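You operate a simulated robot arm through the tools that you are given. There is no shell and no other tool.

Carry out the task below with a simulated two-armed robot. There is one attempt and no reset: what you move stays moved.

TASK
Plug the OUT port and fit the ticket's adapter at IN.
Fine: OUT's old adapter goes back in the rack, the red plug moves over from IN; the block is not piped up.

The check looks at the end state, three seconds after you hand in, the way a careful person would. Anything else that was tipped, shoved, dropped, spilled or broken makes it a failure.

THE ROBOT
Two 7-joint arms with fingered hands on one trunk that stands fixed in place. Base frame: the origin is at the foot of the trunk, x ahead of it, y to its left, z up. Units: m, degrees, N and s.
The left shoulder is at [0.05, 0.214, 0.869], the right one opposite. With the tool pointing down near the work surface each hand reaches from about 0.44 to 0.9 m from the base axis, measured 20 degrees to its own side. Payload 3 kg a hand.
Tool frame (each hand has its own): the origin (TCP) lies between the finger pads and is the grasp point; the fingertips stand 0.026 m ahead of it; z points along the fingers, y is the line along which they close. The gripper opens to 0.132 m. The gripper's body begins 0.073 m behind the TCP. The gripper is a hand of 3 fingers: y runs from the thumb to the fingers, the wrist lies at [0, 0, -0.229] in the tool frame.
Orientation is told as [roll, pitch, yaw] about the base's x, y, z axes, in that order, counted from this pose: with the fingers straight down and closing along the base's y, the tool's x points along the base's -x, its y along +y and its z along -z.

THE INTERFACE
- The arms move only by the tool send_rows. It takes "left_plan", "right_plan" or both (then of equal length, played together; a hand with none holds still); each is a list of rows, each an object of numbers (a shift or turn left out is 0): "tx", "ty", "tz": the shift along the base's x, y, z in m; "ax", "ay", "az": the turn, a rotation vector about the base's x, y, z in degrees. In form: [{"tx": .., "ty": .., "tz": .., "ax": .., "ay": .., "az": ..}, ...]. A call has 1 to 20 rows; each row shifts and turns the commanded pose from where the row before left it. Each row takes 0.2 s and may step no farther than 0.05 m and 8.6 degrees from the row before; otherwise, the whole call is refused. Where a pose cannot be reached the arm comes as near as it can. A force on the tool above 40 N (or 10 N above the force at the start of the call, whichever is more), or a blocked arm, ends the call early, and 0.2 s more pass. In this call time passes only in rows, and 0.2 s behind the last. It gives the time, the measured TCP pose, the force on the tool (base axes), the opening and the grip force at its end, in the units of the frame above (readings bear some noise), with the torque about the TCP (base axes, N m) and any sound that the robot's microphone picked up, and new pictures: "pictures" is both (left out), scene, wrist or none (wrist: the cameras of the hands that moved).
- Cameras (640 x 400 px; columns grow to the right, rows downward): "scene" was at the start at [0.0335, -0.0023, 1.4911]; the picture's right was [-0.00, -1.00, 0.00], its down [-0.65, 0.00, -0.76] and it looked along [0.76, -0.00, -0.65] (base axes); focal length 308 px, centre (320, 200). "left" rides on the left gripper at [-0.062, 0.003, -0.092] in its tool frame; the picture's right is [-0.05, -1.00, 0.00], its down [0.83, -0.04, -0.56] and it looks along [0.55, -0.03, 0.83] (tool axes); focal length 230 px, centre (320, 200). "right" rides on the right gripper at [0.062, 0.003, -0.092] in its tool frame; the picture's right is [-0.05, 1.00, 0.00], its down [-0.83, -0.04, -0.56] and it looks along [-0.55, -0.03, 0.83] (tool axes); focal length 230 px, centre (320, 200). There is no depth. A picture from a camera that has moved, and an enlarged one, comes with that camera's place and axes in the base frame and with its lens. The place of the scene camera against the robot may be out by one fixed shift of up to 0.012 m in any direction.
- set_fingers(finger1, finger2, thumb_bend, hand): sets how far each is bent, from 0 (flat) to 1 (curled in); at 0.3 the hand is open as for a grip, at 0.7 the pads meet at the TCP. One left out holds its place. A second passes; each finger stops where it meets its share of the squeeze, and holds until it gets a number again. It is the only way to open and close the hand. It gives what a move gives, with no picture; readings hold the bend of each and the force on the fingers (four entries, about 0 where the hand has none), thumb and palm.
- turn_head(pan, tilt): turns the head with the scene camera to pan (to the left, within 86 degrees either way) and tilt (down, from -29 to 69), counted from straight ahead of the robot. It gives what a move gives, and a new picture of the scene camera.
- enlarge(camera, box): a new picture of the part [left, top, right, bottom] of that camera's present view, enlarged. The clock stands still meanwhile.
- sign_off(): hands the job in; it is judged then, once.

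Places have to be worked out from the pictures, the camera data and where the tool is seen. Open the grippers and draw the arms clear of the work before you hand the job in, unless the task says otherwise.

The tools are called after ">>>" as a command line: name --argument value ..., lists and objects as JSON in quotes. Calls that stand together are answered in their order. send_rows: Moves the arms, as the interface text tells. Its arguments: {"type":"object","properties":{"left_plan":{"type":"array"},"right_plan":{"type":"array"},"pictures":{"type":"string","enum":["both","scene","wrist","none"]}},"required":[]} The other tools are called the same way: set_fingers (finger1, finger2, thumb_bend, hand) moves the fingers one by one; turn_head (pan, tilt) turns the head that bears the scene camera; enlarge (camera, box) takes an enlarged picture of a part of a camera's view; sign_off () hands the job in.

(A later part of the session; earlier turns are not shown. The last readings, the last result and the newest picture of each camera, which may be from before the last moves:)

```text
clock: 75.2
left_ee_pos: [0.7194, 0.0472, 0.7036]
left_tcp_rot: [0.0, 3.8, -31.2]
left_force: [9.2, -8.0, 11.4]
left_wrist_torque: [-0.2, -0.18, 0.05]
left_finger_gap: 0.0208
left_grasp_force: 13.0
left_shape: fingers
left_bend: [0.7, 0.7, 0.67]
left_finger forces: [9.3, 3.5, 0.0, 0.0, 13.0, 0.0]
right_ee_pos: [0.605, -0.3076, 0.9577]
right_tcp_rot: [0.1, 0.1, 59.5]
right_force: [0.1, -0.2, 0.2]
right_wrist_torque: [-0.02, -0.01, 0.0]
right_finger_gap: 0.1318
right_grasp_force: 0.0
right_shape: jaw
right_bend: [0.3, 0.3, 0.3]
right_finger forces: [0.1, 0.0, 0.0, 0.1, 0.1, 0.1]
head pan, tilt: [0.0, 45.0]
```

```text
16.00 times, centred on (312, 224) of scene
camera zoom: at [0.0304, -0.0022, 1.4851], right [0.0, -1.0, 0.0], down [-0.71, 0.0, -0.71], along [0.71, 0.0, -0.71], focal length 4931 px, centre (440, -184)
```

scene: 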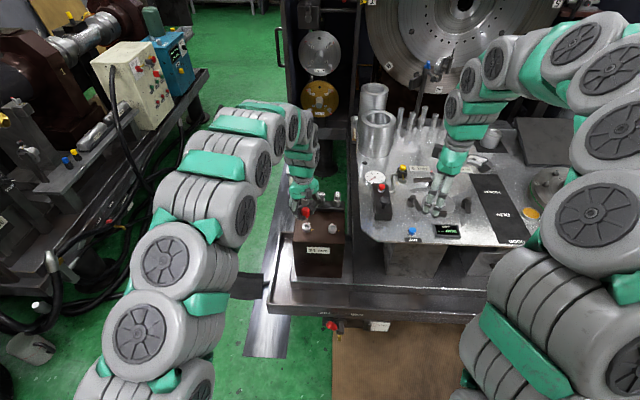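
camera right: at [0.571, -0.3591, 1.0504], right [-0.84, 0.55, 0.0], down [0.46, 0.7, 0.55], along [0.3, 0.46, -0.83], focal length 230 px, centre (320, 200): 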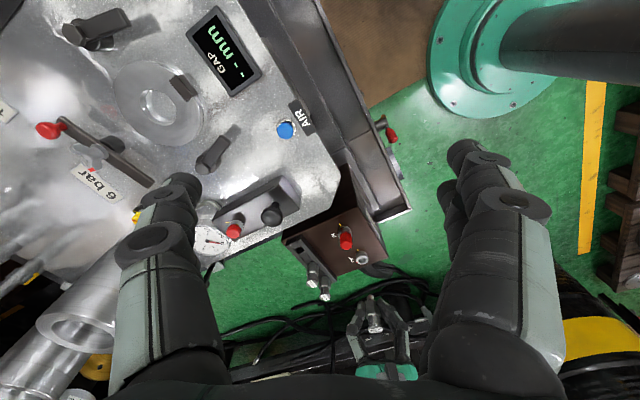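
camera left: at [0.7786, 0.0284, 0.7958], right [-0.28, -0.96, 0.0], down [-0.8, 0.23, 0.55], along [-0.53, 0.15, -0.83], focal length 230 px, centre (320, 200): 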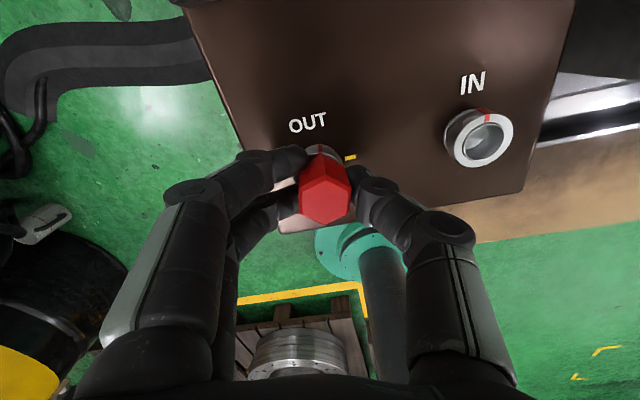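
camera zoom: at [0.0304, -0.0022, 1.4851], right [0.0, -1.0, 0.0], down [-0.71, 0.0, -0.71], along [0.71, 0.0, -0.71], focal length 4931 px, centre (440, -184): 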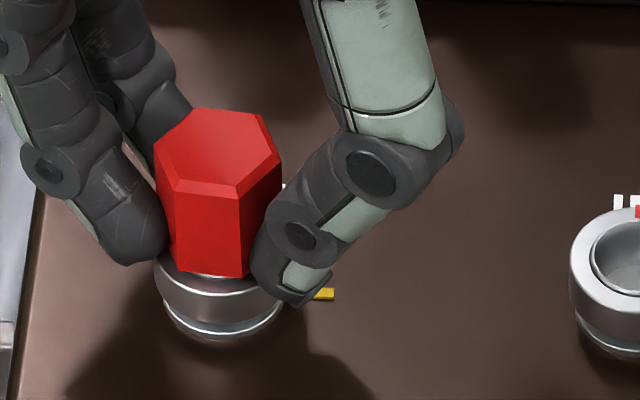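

The tick is within ~30° of yellow. I relieve the side force a bit and continue the last third.

>>> send_rows --left_plan '[{"az": -5.7, "tx": 0.0005, "ty": -0.0005}, {"az": -5.7, "tx": 0.0005, "ty": -0.0005}, {"az": -5.7}, {"az": -5.7}, {"az": -5.5}]' --pictures "none"

>>> enlarge --camera "left" --box '[240, 80, 400, 220]'

>>> enlarge --camera "right" --box '[352, 248, 376, 270]'

>>> enlarge --camera "scene" --box '[300, 213, 325, 235]'

```text
clock: 76.4
left_ee_pos: [0.7197, 0.047, 0.7039]
left_tcp_rot: [0.0, 3.8, -59.6]
left_force: [1.9, -7.3, 7.1]
left_wrist_torque: [-0.17, 0.01, 0.06]
left_finger_gap: 0.0212
left_grasp_force: 12.8
left_shape: fingers
left_bend: [0.7, 0.7, 0.67]
left_finger forces: [8.1, 4.6, 0.1, 0.0, 13.2, 0.1]
right_ee_pos: [0.6042, -0.3076, 0.958]
right_tcp_rot: [0.0, -0.1, 59.5]
right_force: [-0.3, 0.7, -0.3]
right_wrist_torque: [0.02, 0.04, 0.02]
right_finger_gap: 0.1317
right_grasp_force: 0.1
right_shape: jaw
right_bend: [0.3, 0.3, 0.3]
right_finger forces: [0.1, 0.0, 0.0, 0.0, 0.0, 0.1]
head pan, tilt: [0.0, 45.0]
```

```text
2.86 times, centred on (320, 150) of left
camera zoom: at [0.7572, -0.0102, 0.7916], right [-0.83, -0.55, 0.0], down [-0.44, 0.66, 0.61], along [-0.33, 0.51, -0.79], focal length 657 px, centre (320, 343)
```

zoom: 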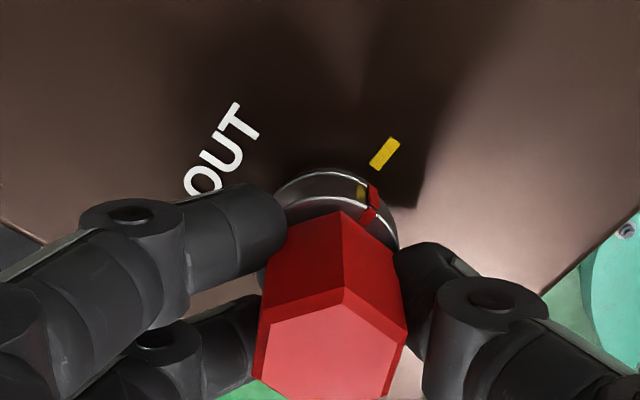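

```text
16.00 times, centred on (364, 259) of right
camera zoom: at [0.5708, -0.3589, 1.0502], right [-0.83, 0.55, 0.0], down [0.46, 0.69, 0.56], along [0.31, 0.46, -0.83], focal length 3681 px, centre (-384, -744)
```

zoom: 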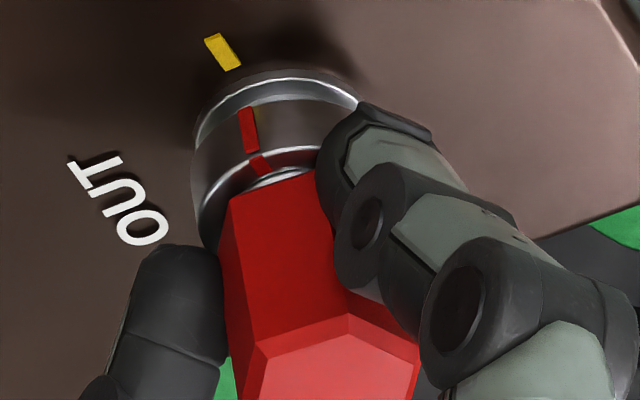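

```text
16.00 times, centred on (312, 224) of scene
camera zoom: at [0.0303, -0.0022, 1.4851], right [0.0, -1.0, 0.0], down [-0.71, 0.0, -0.71], along [0.71, 0.0, -0.71], focal length 4931 px, centre (440, -184)
```

zoom: 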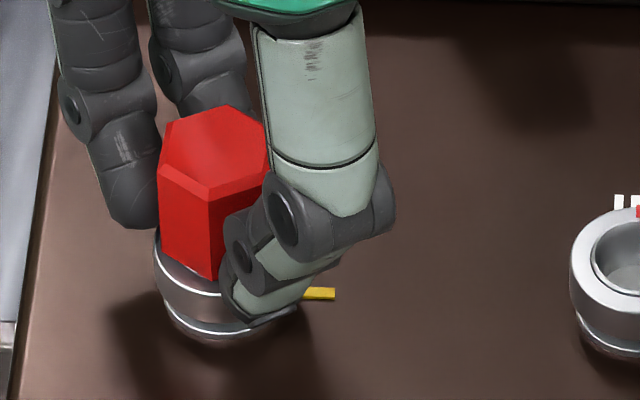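

The tick now sits at the yellow mark just as the originally locked fittings did. I nudge 4° further CW to feel for the end stop.

>>> send_rows --left_plan '[{"az": -2}, {"az": -2}]' --pictures "none"

>>> enlarge --camera "right" --box '[352, 248, 376, 270]'

```text
clock: 77.0
left_ee_pos: [0.7209, 0.0472, 0.7038]
left_tcp_rot: [0.0, 3.8, -63.5]
left_force: [0.6, -7.1, 9.0]
left_wrist_torque: [-0.14, 0.02, 0.06]
left_finger_gap: 0.0211
left_grasp_force: 13.0
left_shape: fingers
left_bend: [0.7, 0.7, 0.67]
left_finger forces: [8.2, 5.3, 0.0, 0.1, 13.3, 0.0]
right_ee_pos: [0.6055, -0.3084, 0.9578]
right_tcp_rot: [0.0, -0.1, 59.5]
right_force: [0.3, 0.3, -0.1]
right_wrist_torque: [0.0, 0.01, -0.02]
right_finger_gap: 0.132
right_grasp_force: 0.1
right_shape: jaw
right_bend: [0.3, 0.3, 0.3]
right_finger forces: [0.0, 0.0, 0.0, 0.1, 0.0, 0.0]
head pan, tilt: [0.0, 45.0]
```

```text
16.00 times, centred on (364, 259) of right
camera zoom: at [0.5708, -0.3589, 1.0502], right [-0.83, 0.55, 0.0], down [0.46, 0.69, 0.56], along [0.31, 0.46, -0.83], focal length 3681 px, centre (-384, -744)
```

zoom: 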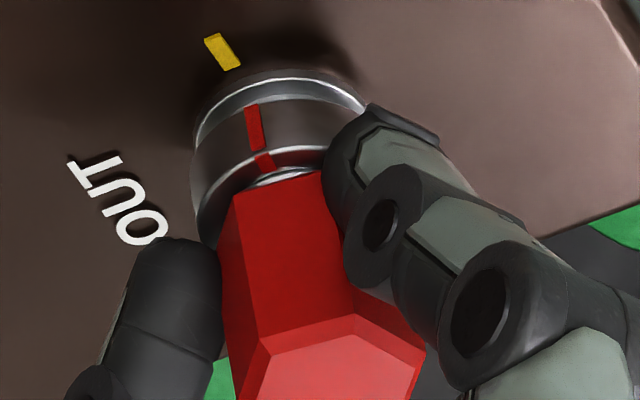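

The ring has turned essentially the full 90°. As a lock test I raise 2 mm: if locked, the plug should hold back against the hand.

>>> send_rows --left_plan '[{"tz": 0.001}, {"tz": 0.0015}]' --pictures "none"

>>> enlarge --camera "right" --box '[352, 248, 376, 270]'

```text
clock: 77.6
left_ee_pos: [0.7194, 0.0476, 0.707]
left_tcp_rot: [-0.1, 3.9, -63.4]
left_force: [3.0, -8.3, -8.6]
left_wrist_torque: [-0.17, -0.07, 0.04]
left_finger_gap: 0.0215
left_grasp_force: 10.1
left_shape: fingers
left_bend: [0.69, 0.7, 0.67]
left_finger forces: [7.4, 3.5, 0.0, 0.0, 9.1, 0.1]
right_ee_pos: [0.6067, -0.3081, 0.9574]
right_tcp_rot: [0.1, 0.0, 59.5]
right_force: [0.0, -0.7, 0.4]
right_wrist_torque: [-0.01, -0.02, -0.01]
right_finger_gap: 0.1318
right_grasp_force: 0.1
right_shape: jaw
right_bend: [0.3, 0.3, 0.3]
right_finger forces: [0.0, 0.1, 0.0, 0.1, 0.0, 0.0]
head pan, tilt: [0.0, 45.0]
```

```text
16.00 times, centred on (364, 259) of right
camera zoom: at [0.571, -0.359, 1.0501], right [-0.83, 0.55, 0.0], down [0.46, 0.69, 0.55], along [0.31, 0.46, -0.83], focal length 3681 px, centre (-384, -744)
```

zoom: 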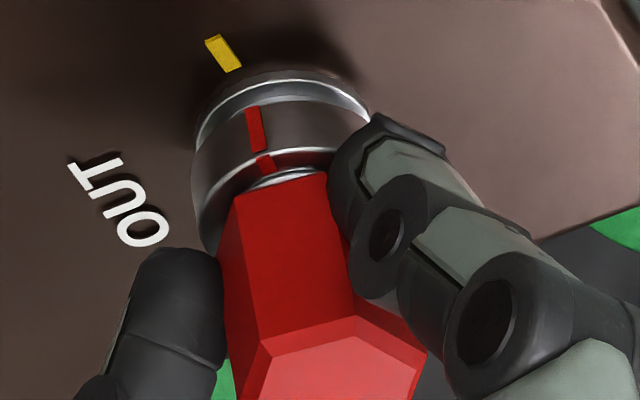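

Fz swung to -8.6 N and the plug stayed put: it is locked. I release the fingers and check.

>>> set_fingers --hand "left" --finger1 0.55 --finger2 0.55 --thumb_bend 0.55

>>> send_rows --left_plan '[{"tz": 0.005}, {"tz": 0.015}, {"tz": 0.03}, {"tz": 0.03}]' --pictures "both"

>>> enlarge --camera "right" --box '[352, 248, 376, 270]'

>>> enlarge --camera "scene" --box '[300, 213, 325, 235]'

>>> enlarge --camera "left" --box '[240, 40, 400, 180]'

```text
clock: 78.6
left_ee_pos: [0.7198, 0.0463, 0.7069]
left_tcp_rot: [-0.1, 4.0, -63.4]
left_force: [-0.4, 0.6, -0.1]
left_wrist_torque: [-0.02, -0.01, -0.01]
left_finger_gap: 0.0506
left_grasp_force: 0.2
left_shape: fingers
left_bend: [0.55, 0.55, 0.55]
left_finger forces: [0.0, 0.0, 0.0, 0.0, 0.0, 0.0]
right_ee_pos: [0.6047, -0.3068, 0.9582]
right_tcp_rot: [-0.1, 0.0, 59.5]
right_force: [0.2, -0.3, 0.1]
right_wrist_torque: [0.0, 0.01, 0.01]
right_finger_gap: 0.132
right_grasp_force: 0.0
right_shape: jaw
right_bend: [0.3, 0.3, 0.3]
right_finger forces: [0.1, 0.0, 0.0, 0.0, 0.0, 0.1]
head pan, tilt: [0.0, 45.0]
```

```text
clock: 79.6
left_ee_pos: [0.72, 0.047, 0.7851]
left_tcp_rot: [-0.1, 3.9, -63.4]
left_force: [-0.1, -0.1, -0.1]
left_wrist_torque: [-0.03, -0.03, 0.02]
left_finger_gap: 0.0506
left_grasp_force: 0.1
left_shape: fingers
left_bend: [0.55, 0.55, 0.55]
left_finger forces: [0.0, 0.0, 0.1, 0.0, 0.0, 0.0]
right_ee_pos: [0.6049, -0.3071, 0.9562]
right_tcp_rot: [0.0, 0.0, 59.5]
right_force: [0.5, -0.1, 0.8]
right_wrist_torque: [-0.02, -0.03, -0.02]
right_finger_gap: 0.132
right_grasp_force: 0.0
right_shape: jaw
right_bend: [0.3, 0.3, 0.3]
right_finger forces: [0.1, 0.0, 0.0, 0.1, 0.1, 0.1]
head pan, tilt: [0.0, 45.0]
camera left: at [0.7541, -0.0135, 0.8734], right [-0.87, -0.49, 0.0], down [-0.39, 0.69, 0.61], along [-0.3, 0.53, -0.79], focal length 230 px, centre (320, 200)
```

scene: 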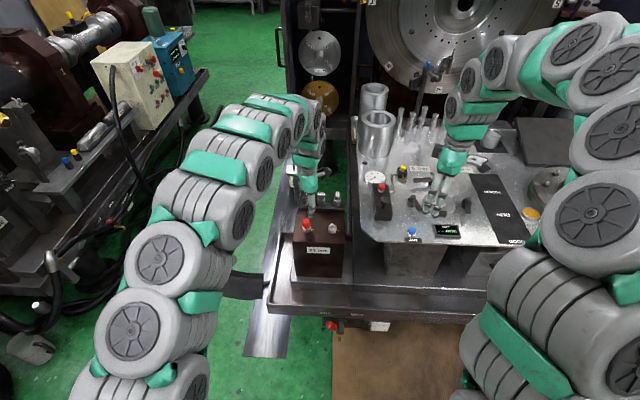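
left: 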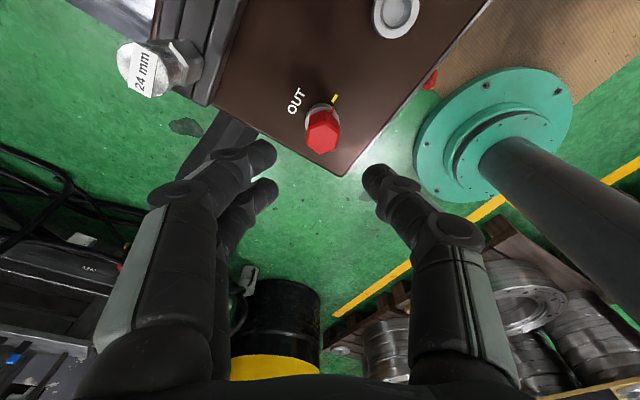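

```text
16.00 times, centred on (364, 259) of right
camera zoom: at [0.5709, -0.3588, 1.0502], right [-0.83, 0.55, 0.0], down [0.46, 0.69, 0.55], along [0.31, 0.46, -0.83], focal length 3681 px, centre (-384, -744)
```

zoom: 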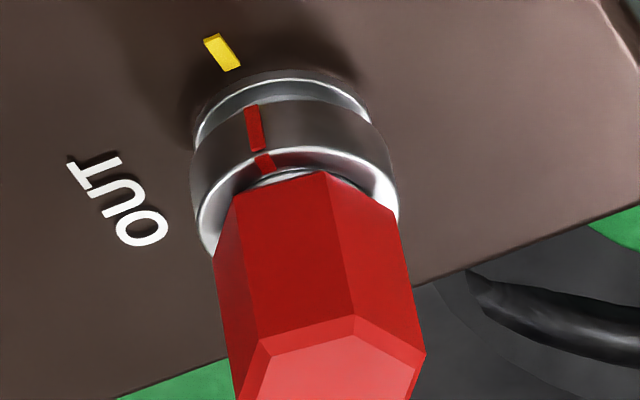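

```text
16.00 times, centred on (312, 224) of scene
camera zoom: at [0.0304, -0.0021, 1.4851], right [0.0, -1.0, 0.0], down [-0.71, 0.0, -0.71], along [0.71, 0.0, -0.71], focal length 4931 px, centre (440, -184)
```

zoom: 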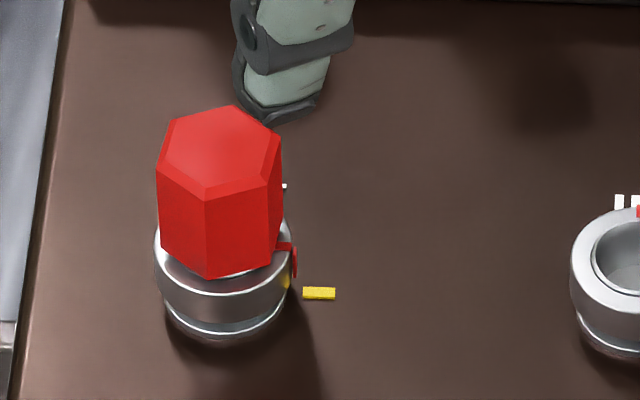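

```text
2.86 times, centred on (320, 110) of left
camera zoom: at [0.7541, -0.0135, 0.8734], right [-0.87, -0.49, 0.0], down [-0.39, 0.69, 0.61], along [-0.3, 0.53, -0.79], focal length 657 px, centre (320, 457)
```

zoom: 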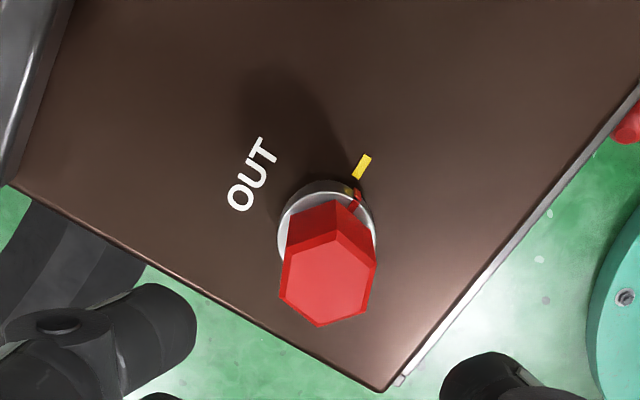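

The plug is upright and locked with its tick at the yellow mark. Next is the 24 mm adapter in rack slot 1 (~0.830, 0.0545): I undo the hand tilt, turn to yaw 56° and move above it.

>>> send_rows --left_plan '[{"tz": 0.015, "ax": -3.5, "ay": -1.75}, {"az": 8.4}, {"az": 8.4}, {"az": 8.4}, {"az": 8.4}, {"az": 8.4}, {"az": 8.4}, {"az": 8.4}, {"az": 8.4}, {"az": 8.4}, {"az": 8.4}, {"az": 8.4}, {"az": 8.4, "tx": 0.03, "ty": 0.003}, {"az": 8.4, "tx": 0.03, "ty": 0.003}, {"az": 8.4, "tx": 0.03, "ty": 0.002}]' --pictures "both"

>>> enlarge --camera "left" --box '[240, 40, 440, 200]'

>>> enlarge --camera "right" --box '[270, 220, 370, 310]'

```text
clock: 82.8
left_ee_pos: [0.81, 0.0573, 0.7989]
left_tcp_rot: [-0.1, -0.2, 54.3]
left_force: [-0.3, -0.6, 0.3]
left_wrist_torque: [0.0, 0.0, 0.02]
left_finger_gap: 0.0507
left_grasp_force: 0.0
left_shape: fingers
left_bend: [0.55, 0.55, 0.55]
left_finger forces: [0.1, 0.0, 0.0, 0.0, 0.1, 0.1]
right_ee_pos: [0.6044, -0.3068, 0.9575]
right_tcp_rot: [0.0, 0.1, 59.5]
right_force: [0.5, 0.8, 0.4]
right_wrist_torque: [-0.01, -0.02, 0.03]
right_finger_gap: 0.132
right_grasp_force: 0.1
right_shape: jaw
right_bend: [0.3, 0.3, 0.3]
right_finger forces: [0.0, 0.0, 0.0, 0.0, 0.0, 0.1]
head pan, tilt: [0.0, 45.0]
camera left: at [0.8431, 0.1076, 0.8906], right [0.84, -0.54, 0.0], down [-0.45, -0.7, 0.55], along [-0.3, -0.47, -0.83], focal length 230 px, centre (320, 200)
```

scene: 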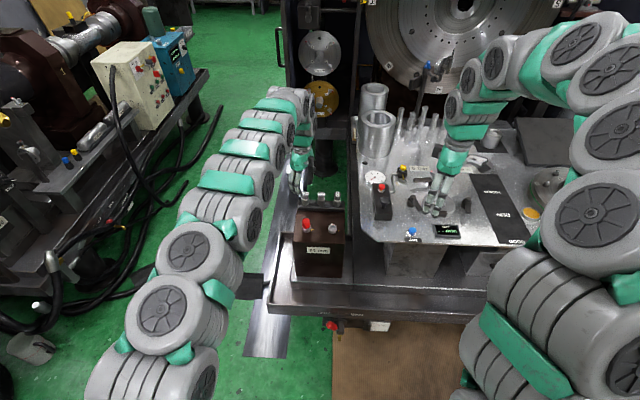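
left: 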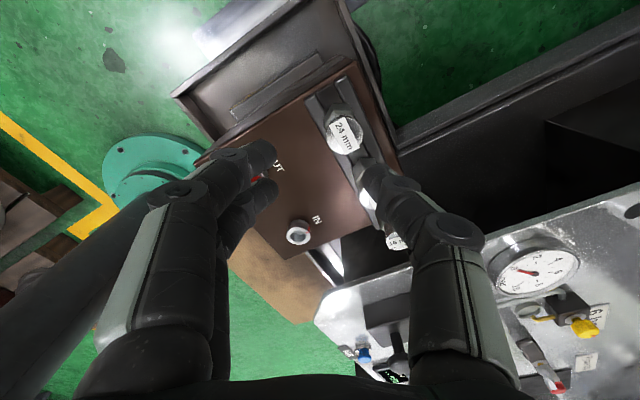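

```text
2.50 times, centred on (340, 120) of left
camera zoom: at [0.8431, 0.1076, 0.8906], right [0.84, -0.54, 0.0], down [-0.45, -0.7, 0.55], along [-0.3, -0.47, -0.83], focal length 575 px, centre (270, 400)
```

zoom: 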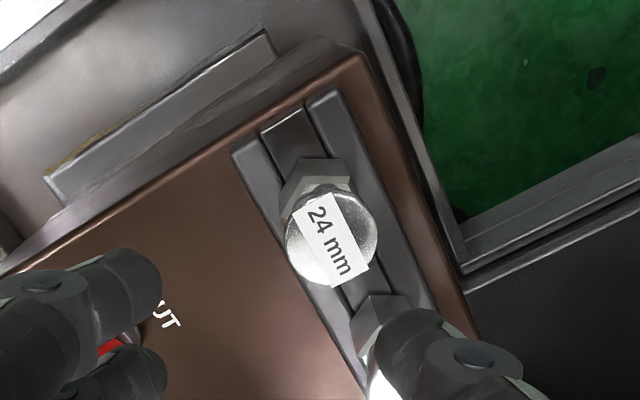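

```text
4.44 times, centred on (320, 265) of right
camera zoom: at [0.571, -0.3587, 1.0503], right [-0.83, 0.55, 0.0], down [0.46, 0.69, 0.56], along [0.31, 0.46, -0.83], focal length 1022 px, centre (320, -89)
```

zoom: 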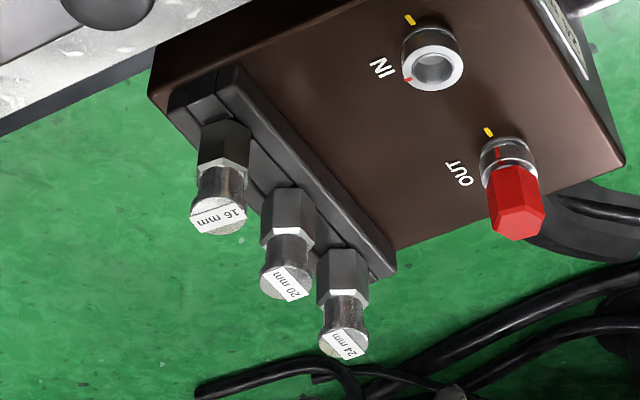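

The adapter's cap triangulates to (0.829, 0.054). I centre over it and descend partway, watching reach and clearance.

>>> send_rows --left_plan '[{"tx": 0.0095, "ty": -0.0005, "az": 1.7}, {"tx": 0.0095, "ty": -0.0003}, {"tz": -0.03}, {"tz": -0.03}]' --pictures "wrist"

>>> enlarge --camera "left" --box '[220, 80, 420, 240]'

>>> enlarge --camera "right" --box '[290, 230, 360, 310]'

```text
clock: 83.8
left_ee_pos: [0.8286, 0.055, 0.7399]
left_tcp_rot: [-0.1, -0.1, 55.9]
left_force: [0.6, -0.3, 0.2]
left_wrist_torque: [-0.02, 0.01, 0.02]
left_finger_gap: 0.0506
left_grasp_force: 0.0
left_shape: fingers
left_bend: [0.55, 0.55, 0.55]
left_finger forces: [0.0, 0.0, 0.0, 0.1, 0.0, 0.0]
right_ee_pos: [0.6049, -0.3071, 0.9578]
right_tcp_rot: [0.0, 0.0, 59.5]
right_force: [0.7, 0.5, 0.1]
right_wrist_torque: [0.0, 0.03, -0.01]
right_finger_gap: 0.1318
right_grasp_force: 0.1
right_shape: jaw
right_bend: [0.3, 0.3, 0.3]
right_finger forces: [0.1, 0.1, 0.0, 0.0, 0.0, 0.0]
head pan, tilt: [0.0, 45.0]
camera left: at [0.8606, 0.1075, 0.832], right [0.86, -0.52, 0.0], down [-0.43, -0.71, 0.55], along [-0.29, -0.47, -0.83], focal length 230 px, centre (320, 200)
```

left: 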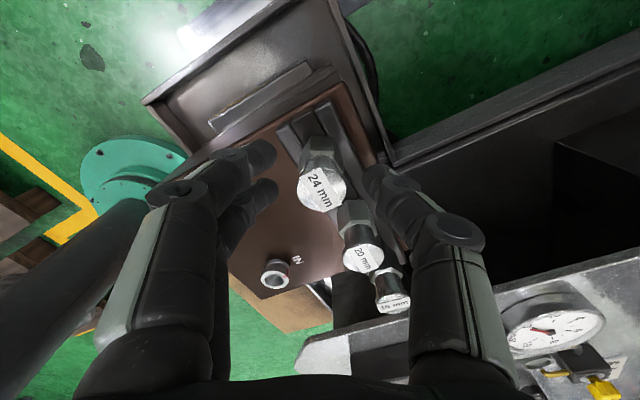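

```text
2.50 times, centred on (320, 160) of left
camera zoom: at [0.8606, 0.1075, 0.832], right [0.86, -0.52, 0.0], down [-0.43, -0.71, 0.55], along [-0.29, -0.47, -0.83], focal length 575 px, centre (320, 300)
```

zoom: 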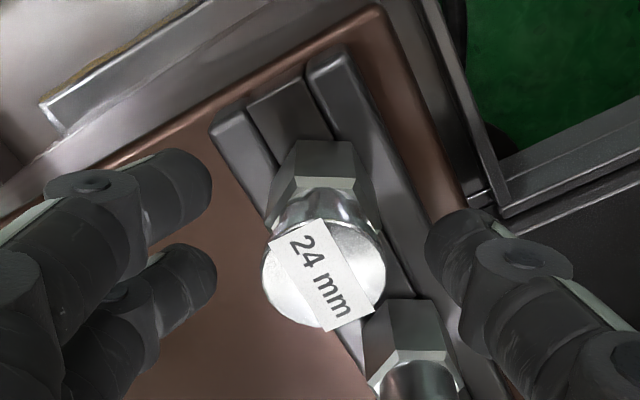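

```text
5.00 times, centred on (325, 270) of right
camera zoom: at [0.571, -0.3587, 1.0503], right [-0.83, 0.55, 0.0], down [0.46, 0.69, 0.56], along [0.31, 0.46, -0.83], focal length 1150 px, centre (295, -150)
```

zoom: 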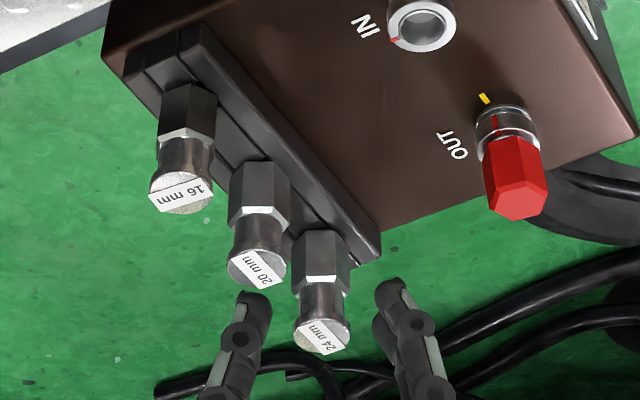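

The hex seems to present a flat toward the camera here; I zoom in to judge its orientation.

>>> enlarge --camera "left" --box '[280, 120, 370, 220]'

>>> enlarge --camera "scene" --box '[298, 185, 328, 215]'

>>> enlarge --camera "right" --box '[310, 255, 345, 290]'

```text
4.00 times, centred on (325, 170) of left
camera zoom: at [0.8606, 0.1075, 0.832], right [0.86, -0.52, 0.0], down [-0.43, -0.71, 0.55], along [-0.29, -0.47, -0.83], focal length 920 px, centre (300, 320)
```

zoom: 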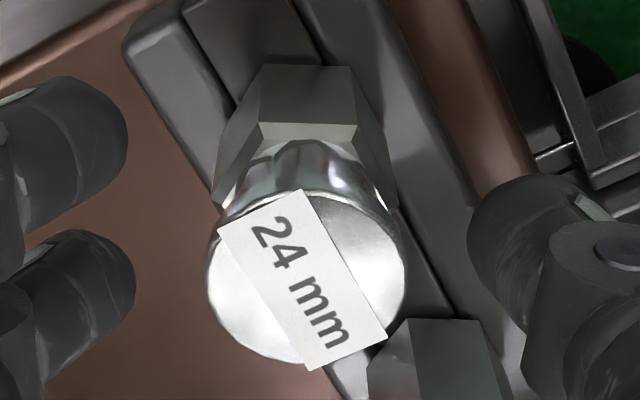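

```text
13.33 times, centred on (313, 200) of scene
camera zoom: at [0.0304, -0.0021, 1.4851], right [0.0, -1.0, 0.0], down [-0.71, 0.0, -0.71], along [0.71, 0.0, -0.71], focal length 4109 px, centre (413, 200)
```

zoom: 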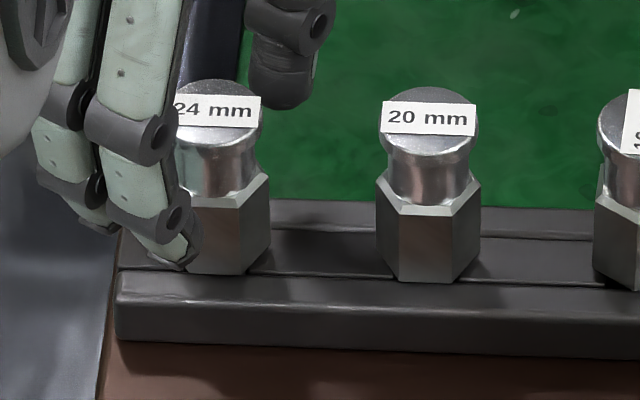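

```text
11.43 times, centred on (328, 272) of right
camera zoom: at [0.571, -0.3587, 1.0503], right [-0.83, 0.55, 0.0], down [0.46, 0.69, 0.56], along [0.31, 0.46, -0.83], focal length 2629 px, centre (234, -629)
```

zoom: 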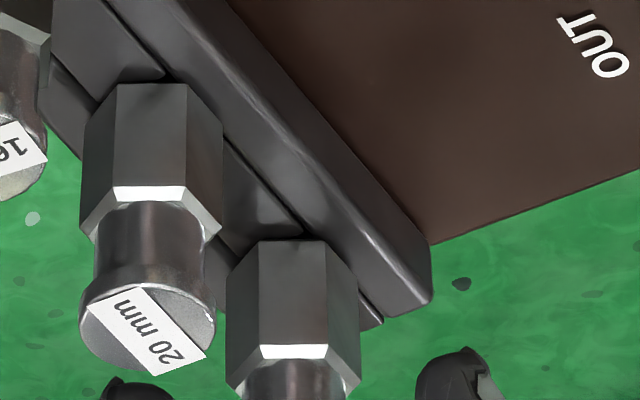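

Flats actually face ±x here, so the grip must be at yaw 26°. I raise above the caps, narrow the hand a little for clearance to the 20 mm neighbour, rotate -30° and descend carefully.

>>> send_rows --left_plan '[{"tz": 0.035}, {"az": -7.5}, {"az": -7.5}, {"az": -7.5}, {"az": -7.5}]' --pictures "none"

>>> set_fingers --hand "left" --finger1 0.57 --finger2 0.57 --thumb_bend 0.58

>>> enlarge --camera "left" --box '[240, 80, 400, 220]'

>>> enlarge --camera "right" --box '[280, 240, 360, 310]'

>>> enlarge --camera "scene" --box '[290, 175, 340, 215]'

```text
clock: 85.0
left_ee_pos: [0.8299, 0.0555, 0.7764]
left_tcp_rot: [0.0, -0.1, 25.8]
left_force: [0.5, 0.3, 0.2]
left_wrist_torque: [0.01, 0.06, 0.02]
left_finger_gap: 0.0506
left_grasp_force: 0.0
left_shape: fingers
left_bend: [0.55, 0.55, 0.55]
left_finger forces: [0.0, 0.1, 0.1, 0.1, 0.1, 0.0]
right_ee_pos: [0.6047, -0.3066, 0.9572]
right_tcp_rot: [0.1, 0.0, 59.6]
right_force: [1.0, 0.2, 0.3]
right_wrist_torque: [0.04, -0.02, -0.06]
right_finger_gap: 0.1321
right_grasp_force: 0.0
right_shape: jaw
right_bend: [0.3, 0.3, 0.3]
right_finger forces: [0.1, 0.0, 0.0, 0.0, 0.0, 0.0]
head pan, tilt: [0.0, 45.0]
```

```text
clock: 86.0
left_ee_pos: [0.8295, 0.0542, 0.7769]
left_tcp_rot: [-0.1, -0.1, 25.9]
left_force: [0.1, 0.7, -1.0]
left_wrist_torque: [-0.02, 0.02, 0.0]
left_finger_gap: 0.0469
left_grasp_force: 0.0
left_shape: fingers
left_bend: [0.56, 0.56, 0.57]
left_finger forces: [0.0, 0.0, 0.1, 0.0, 0.0, 0.1]
right_ee_pos: [0.6051, -0.3081, 0.9578]
right_tcp_rot: [0.0, 0.0, 59.5]
right_force: [0.4, 0.4, -0.5]
right_wrist_torque: [0.0, 0.0, 0.0]
right_finger_gap: 0.1318
right_grasp_force: 0.1
right_shape: jaw
right_bend: [0.3, 0.3, 0.3]
right_finger forces: [0.0, 0.0, 0.0, 0.0, 0.1, 0.0]
head pan, tilt: [0.0, 45.0]
```

```text
2.86 times, centred on (320, 150) of left
camera zoom: at [0.8834, 0.0836, 0.8683], right [0.48, -0.88, 0.0], down [-0.73, -0.4, 0.55], along [-0.48, -0.27, -0.83], focal length 657 px, centre (320, 343)
```

zoom: 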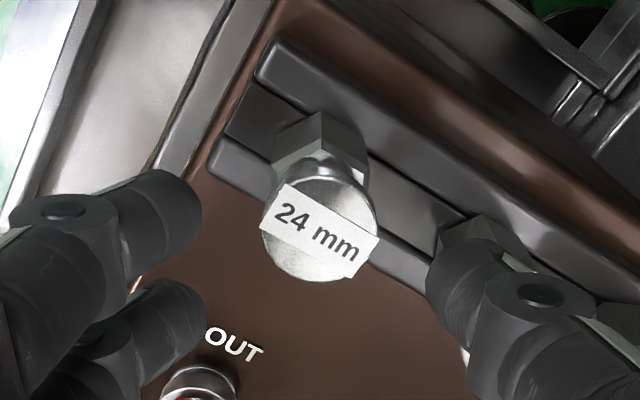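

```text
5.71 times, centred on (320, 275) of right
camera zoom: at [0.5709, -0.3589, 1.0502], right [-0.83, 0.55, 0.0], down [0.46, 0.69, 0.56], along [0.31, 0.46, -0.83], focal length 1315 px, centre (320, -229)
```

zoom: 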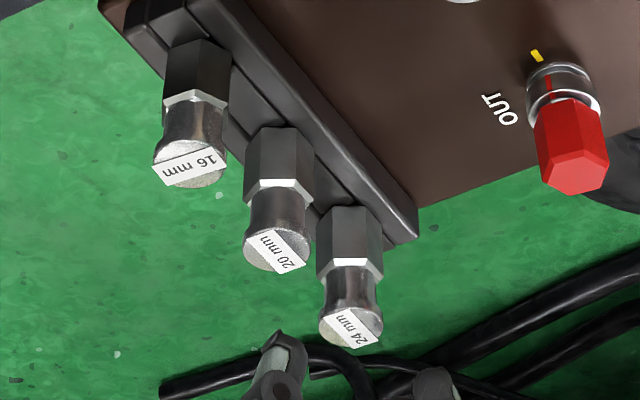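

```text
10.00 times, centred on (315, 195) of scene
camera zoom: at [0.0304, -0.0021, 1.4851], right [0.0, -1.0, 0.0], down [-0.71, 0.0, -0.71], along [0.71, 0.0, -0.71], focal length 3082 px, centre (370, 250)
```

zoom: 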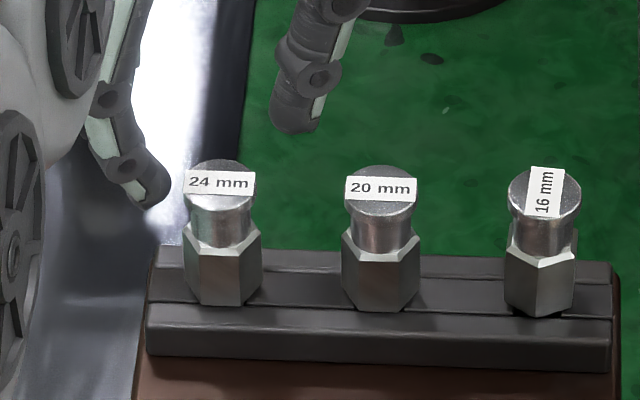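

Flats now face the pads and everything is clear. I trim +1 mm in x and descend to z≈0.711 so the tips stay ~5 mm above the hex bottom.

>>> send_rows --left_plan '[{"tx": 0.001, "ty": 0.0005}, {"tz": -0.025}, {"tz": -0.02}, {"tz": -0.012}, {"tz": -0.008}]' --pictures "none"

>>> enlarge --camera "left" --box '[240, 80, 400, 220]'

>>> enlarge --camera "right" --box '[290, 235, 360, 300]'

>>> enlarge --camera "scene" --box '[290, 180, 340, 215]'

```text
clock: 87.2
left_ee_pos: [0.8306, 0.0558, 0.7107]
left_tcp_rot: [-0.1, -0.1, 25.9]
left_force: [-0.3, -0.1, 1.0]
left_wrist_torque: [0.0, 0.02, -0.02]
left_finger_gap: 0.0469
left_grasp_force: 0.4
left_shape: fingers
left_bend: [0.56, 0.56, 0.57]
left_finger forces: [0.1, 0.7, 0.0, 0.0, 0.0, 0.0]
right_ee_pos: [0.606, -0.3074, 0.9579]
right_tcp_rot: [-0.1, 0.0, 59.6]
right_force: [0.4, -0.4, 0.1]
right_wrist_torque: [0.0, -0.01, 0.0]
right_finger_gap: 0.1321
right_grasp_force: 0.0
right_shape: jaw
right_bend: [0.3, 0.3, 0.3]
right_finger forces: [0.0, 0.0, 0.0, 0.0, 0.0, 0.0]
head pan, tilt: [0.0, 45.0]
```

```text
2.86 times, centred on (320, 150) of left
camera zoom: at [0.885, 0.0842, 0.803], right [0.48, -0.88, 0.0], down [-0.73, -0.4, 0.55], along [-0.48, -0.27, -0.83], focal length 657 px, centre (320, 343)
```

zoom: 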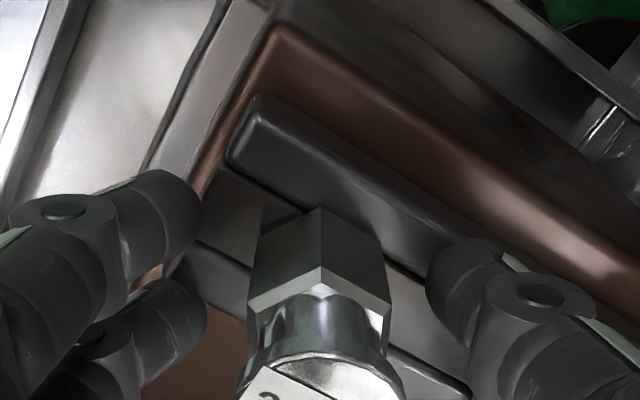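

```text
6.15 times, centred on (325, 268) of right
camera zoom: at [0.5709, -0.3589, 1.0502], right [-0.83, 0.55, 0.0], down [0.46, 0.69, 0.56], along [0.31, 0.46, -0.83], focal length 1416 px, centre (289, -215)
```

zoom: 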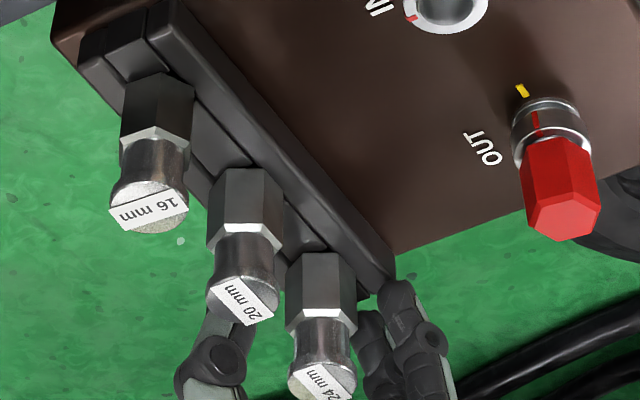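

```text
11.43 times, centred on (315, 198) of scene
camera zoom: at [0.0304, -0.0021, 1.4851], right [0.0, -1.0, 0.0], down [-0.71, 0.0, -0.71], along [0.71, 0.0, -0.71], focal length 3522 px, centre (377, 229)
```

zoom: 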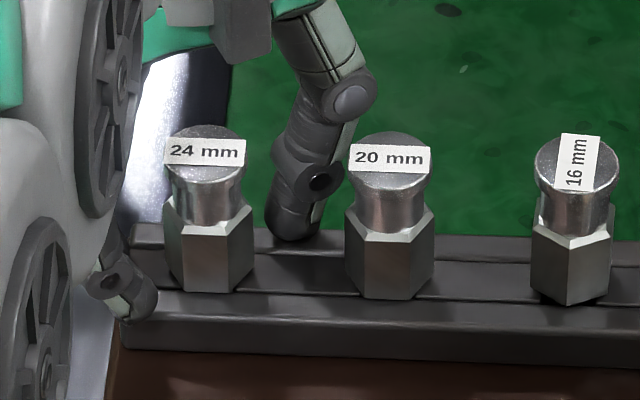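

The hand straddles the adapter, with just a slight touch on the rail. I close on the hex.

>>> set_fingers --hand "left" --finger1 0.72 --finger2 0.72 --thumb_bend 0.72

>>> enlarge --camera "left" --box '[240, 80, 400, 220]'

>>> enlarge --camera "scene" --box '[290, 180, 340, 215]'

```text
clock: 88.2
left_ee_pos: [0.8305, 0.0547, 0.71]
left_tcp_rot: [-0.1, -0.1, 25.9]
left_force: [0.6, -0.1, 0.8]
left_wrist_torque: [-0.01, 0.0, 0.0]
left_finger_gap: 0.0175
left_grasp_force: 11.5
left_shape: fingers
left_bend: [0.7, 0.66, 0.67]
left_finger forces: [3.5, 7.4, 0.0, 0.1, 11.2, 0.0]
right_ee_pos: [0.6049, -0.3069, 0.9578]
right_tcp_rot: [0.0, 0.0, 59.5]
right_force: [0.6, -0.8, -0.2]
right_wrist_torque: [0.01, -0.01, 0.01]
right_finger_gap: 0.1317
right_grasp_force: 0.0
right_shape: jaw
right_bend: [0.3, 0.3, 0.3]
right_finger forces: [0.1, 0.0, 0.1, 0.0, 0.0, 0.1]
head pan, tilt: [0.0, 45.0]
```

```text
2.86 times, centred on (320, 150) of left
camera zoom: at [0.8846, 0.084, 0.8024], right [0.48, -0.88, 0.0], down [-0.73, -0.4, 0.55], along [-0.49, -0.27, -0.83], focal length 657 px, centre (320, 343)
```

zoom: 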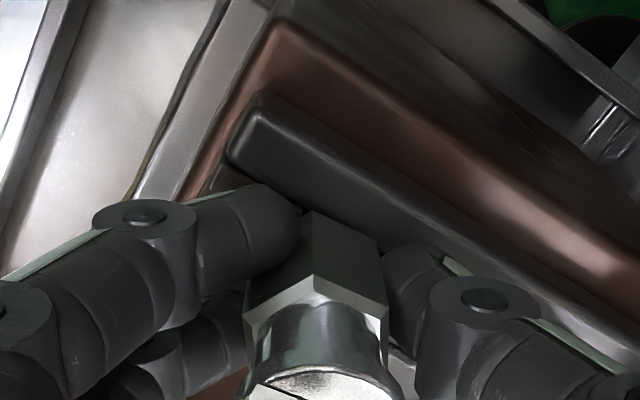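

```text
11.43 times, centred on (315, 198) of scene
camera zoom: at [0.0304, -0.0021, 1.4851], right [0.0, -1.0, 0.0], down [-0.71, 0.0, -0.71], along [0.71, 0.0, -0.71], focal length 3522 px, centre (377, 229)
```

zoom: 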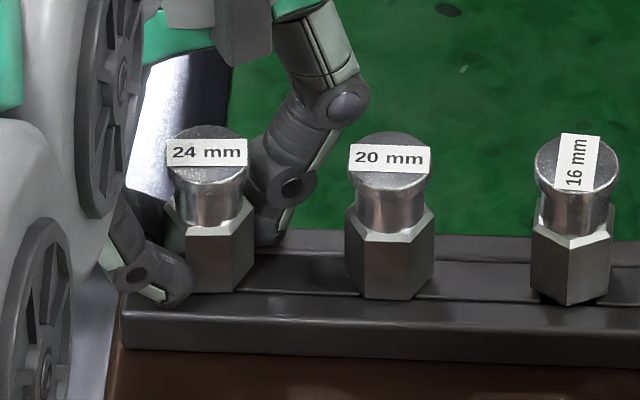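

Finger 1 overshoots again (0.70 vs 0.66): the adapter sits ~3 mm off along tool x. I reopen slightly, shift (-2.7, -1.3) mm, and regrip.

>>> set_fingers --hand "left" --finger1 0.6 --finger2 0.6 --thumb_bend 0.61

>>> send_rows --left_plan '[{"tx": -0.0027, "ty": -0.0013}]' --pictures "none"

>>> set_fingers --hand "left" --finger1 0.72 --finger2 0.72 --thumb_bend 0.72

>>> enlarge --camera "left" --box '[240, 80, 400, 220]'

>>> enlarge --camera "scene" --box '[290, 180, 340, 215]'

```text
clock: 89.2
left_ee_pos: [0.8307, 0.0544, 0.711]
left_tcp_rot: [-0.1, -0.2, 26.0]
left_force: [-0.3, -0.3, -0.4]
left_wrist_torque: [-0.01, 0.01, 0.01]
left_finger_gap: 0.0326
left_grasp_force: 0.0
left_shape: fingers
left_bend: [0.6, 0.6, 0.61]
left_finger forces: [0.0, 0.1, 0.1, 0.0, 0.0, 0.0]
right_ee_pos: [0.6046, -0.3063, 0.9573]
right_tcp_rot: [0.0, 0.0, 59.4]
right_force: [0.6, 0.1, 0.2]
right_wrist_torque: [-0.01, 0.0, -0.01]
right_finger_gap: 0.1319
right_grasp_force: 0.1
right_shape: jaw
right_bend: [0.3, 0.3, 0.3]
right_finger forces: [0.1, 0.0, 0.1, 0.0, 0.0, 0.0]
head pan, tilt: [0.0, 45.0]
```

```text
clock: 89.6
left_ee_pos: [0.8275, 0.0532, 0.7095]
left_tcp_rot: [0.0, 0.1, 26.0]
left_force: [-0.4, 0.2, -0.1]
left_wrist_torque: [0.01, -0.02, -0.01]
left_finger_gap: 0.0325
left_grasp_force: 0.1
left_shape: fingers
left_bend: [0.6, 0.6, 0.61]
left_finger forces: [0.1, 0.0, 0.0, 0.0, 0.1, 0.0]
right_ee_pos: [0.6057, -0.3071, 0.9586]
right_tcp_rot: [-0.1, 0.1, 59.4]
right_force: [0.2, -0.3, -0.3]
right_wrist_torque: [-0.03, 0.03, 0.02]
right_finger_gap: 0.1321
right_grasp_force: 0.1
right_shape: jaw
right_bend: [0.3, 0.3, 0.3]
right_finger forces: [0.0, 0.0, 0.0, 0.0, 0.0, 0.0]
head pan, tilt: [0.0, 45.0]
```

```text
clock: 90.6
left_ee_pos: [0.8269, 0.0542, 0.7118]
left_tcp_rot: [0.0, -0.1, 25.9]
left_force: [-0.9, -0.8, 0.3]
left_wrist_torque: [0.03, -0.02, 0.02]
left_finger_gap: 0.0209
left_grasp_force: 11.6
left_shape: fingers
left_bend: [0.68, 0.67, 0.67]
left_finger forces: [5.2, 6.9, 0.0, 0.0, 11.8, 0.1]
right_ee_pos: [0.6037, -0.307, 0.9575]
right_tcp_rot: [-0.1, 0.0, 59.5]
right_force: [-0.9, 0.1, 1.1]
right_wrist_torque: [0.02, 0.0, -0.03]
right_finger_gap: 0.1319
right_grasp_force: 0.3
right_shape: jaw
right_bend: [0.3, 0.3, 0.3]
right_finger forces: [0.0, 0.0, 0.0, 0.1, 0.0, 0.0]
head pan, tilt: [0.0, 45.0]
```

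```text
2.86 times, centred on (320, 150) of left
camera zoom: at [0.8817, 0.0831, 0.8027], right [0.48, -0.88, 0.0], down [-0.73, -0.4, 0.55], along [-0.49, -0.27, -0.83], focal length 657 px, centre (320, 343)
```

zoom: 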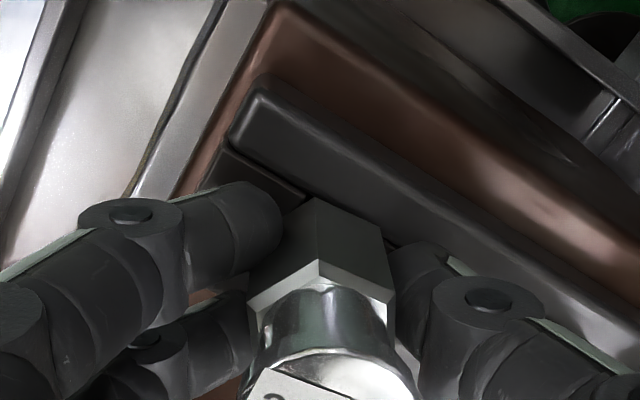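

```text
11.43 times, centred on (315, 198) of scene
camera zoom: at [0.0304, -0.0021, 1.4851], right [0.0, -1.0, 0.0], down [-0.71, 0.0, -0.71], along [0.71, 0.0, -0.71], focal length 3522 px, centre (377, 229)
```

zoom: 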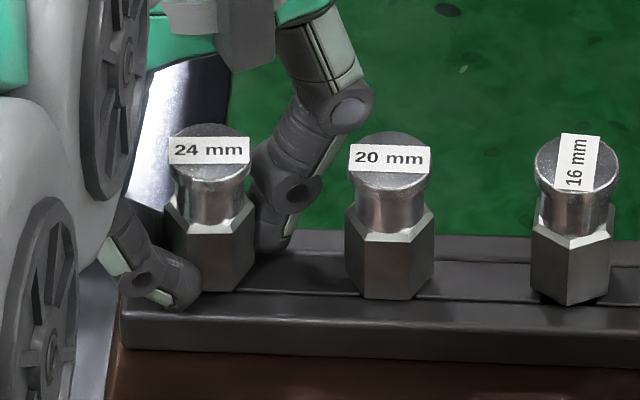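

Balanced grip now. I lift the adapter out of the rack and carry it over IN (centre estimate 0.7137, -0.0437).

>>> send_rows --left_plan '[{"tz": 0.005}, {"tz": 0.015}, {"tz": 0.025}, {"tz": 0.015}, {"tx": -0.03, "ty": -0.02}, {"tx": -0.03, "ty": -0.025}, {"tx": -0.03, "ty": -0.027}, {"tx": -0.0236, "ty": -0.0249}]' --pictures "both"

>>> enlarge --camera "left" --box '[220, 60, 420, 220]'

>>> enlarge --camera "right" --box '[320, 220, 390, 280]'

>>> enlarge --camera "scene" --box '[300, 190, 360, 240]'

```text
clock: 92.4
left_ee_pos: [0.7145, -0.0424, 0.7709]
left_tcp_rot: [-0.1, -0.1, 25.8]
left_force: [-0.1, -0.5, -1.1]
left_wrist_torque: [0.01, -0.01, -0.04]
left_finger_gap: 0.0208
left_grasp_force: 12.6
left_shape: fingers
left_bend: [0.69, 0.68, 0.67]
left_finger forces: [5.8, 7.4, 0.1, 0.0, 11.8, 0.1]
right_ee_pos: [0.6056, -0.3079, 0.9576]
right_tcp_rot: [0.0, -0.1, 59.5]
right_force: [-0.2, 0.2, -0.2]
right_wrist_torque: [0.0, 0.02, 0.02]
right_finger_gap: 0.1316
right_grasp_force: 0.0
right_shape: jaw
right_bend: [0.3, 0.3, 0.3]
right_finger forces: [0.0, 0.0, 0.1, 0.0, 0.1, 0.0]
head pan, tilt: [0.0, 45.0]
camera left: at [0.7686, -0.0134, 0.8636], right [0.48, -0.88, 0.0], down [-0.73, -0.4, 0.55], along [-0.48, -0.27, -0.83], focal length 230 px, centre (320, 200)
```

scene: 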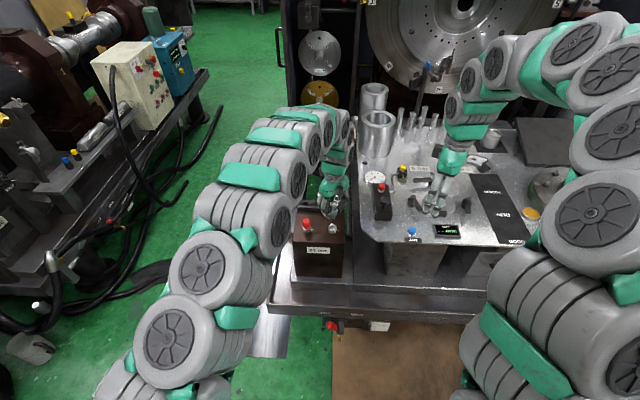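
left: 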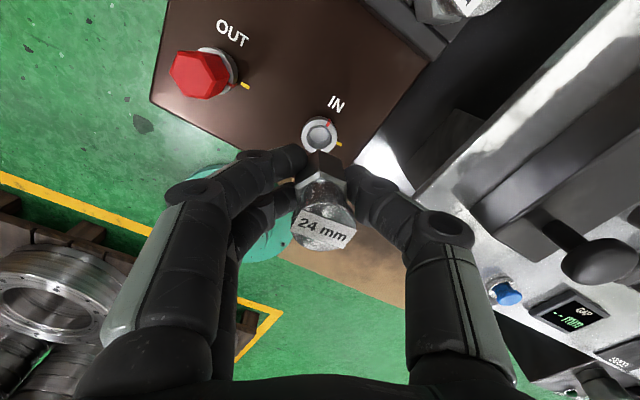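

```text
2.50 times, centred on (320, 140) of left
camera zoom: at [0.7686, -0.0134, 0.8636], right [0.48, -0.88, 0.0], down [-0.73, -0.4, 0.55], along [-0.48, -0.27, -0.83], focal length 575 px, centre (320, 350)
```

zoom: 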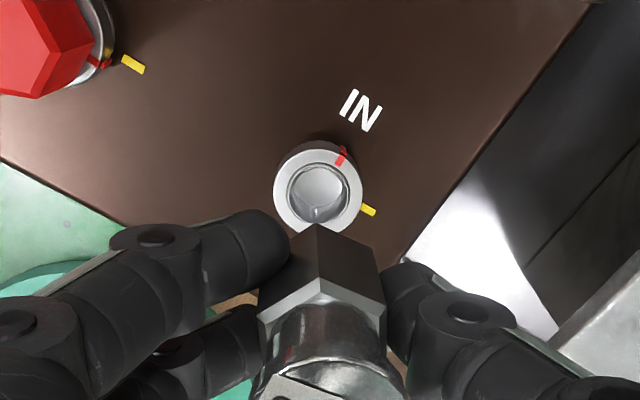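

```text
6.67 times, centred on (355, 250) of right
camera zoom: at [0.5709, -0.3588, 1.0501], right [-0.83, 0.55, 0.0], down [0.46, 0.69, 0.55], along [0.31, 0.46, -0.83], focal length 1534 px, centre (87, -133)
```

zoom: 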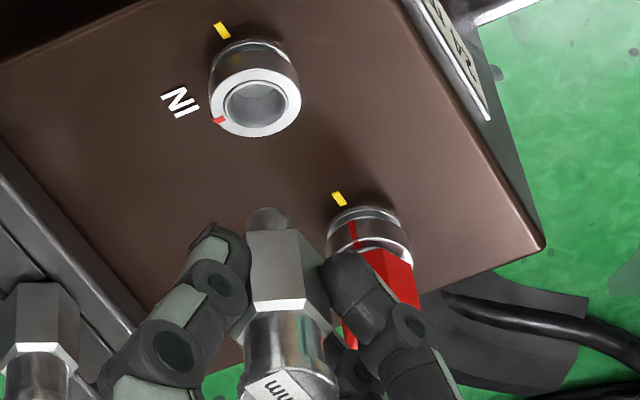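

```text
8.00 times, centred on (330, 215) of scene
camera zoom: at [0.0304, -0.0021, 1.4851], right [0.0, -1.0, 0.0], down [-0.71, 0.0, -0.71], along [0.71, 0.0, -0.71], focal length 2465 px, centre (240, 80)
```

zoom: 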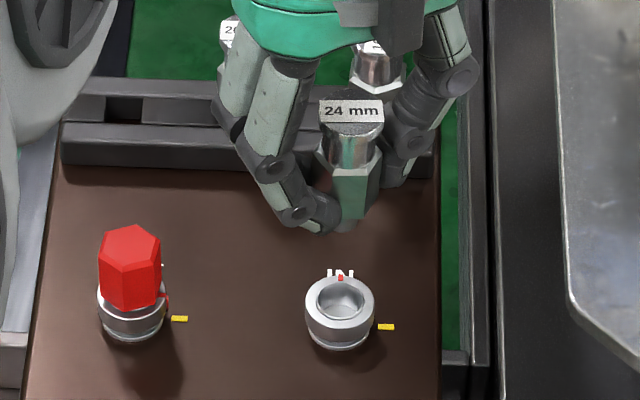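

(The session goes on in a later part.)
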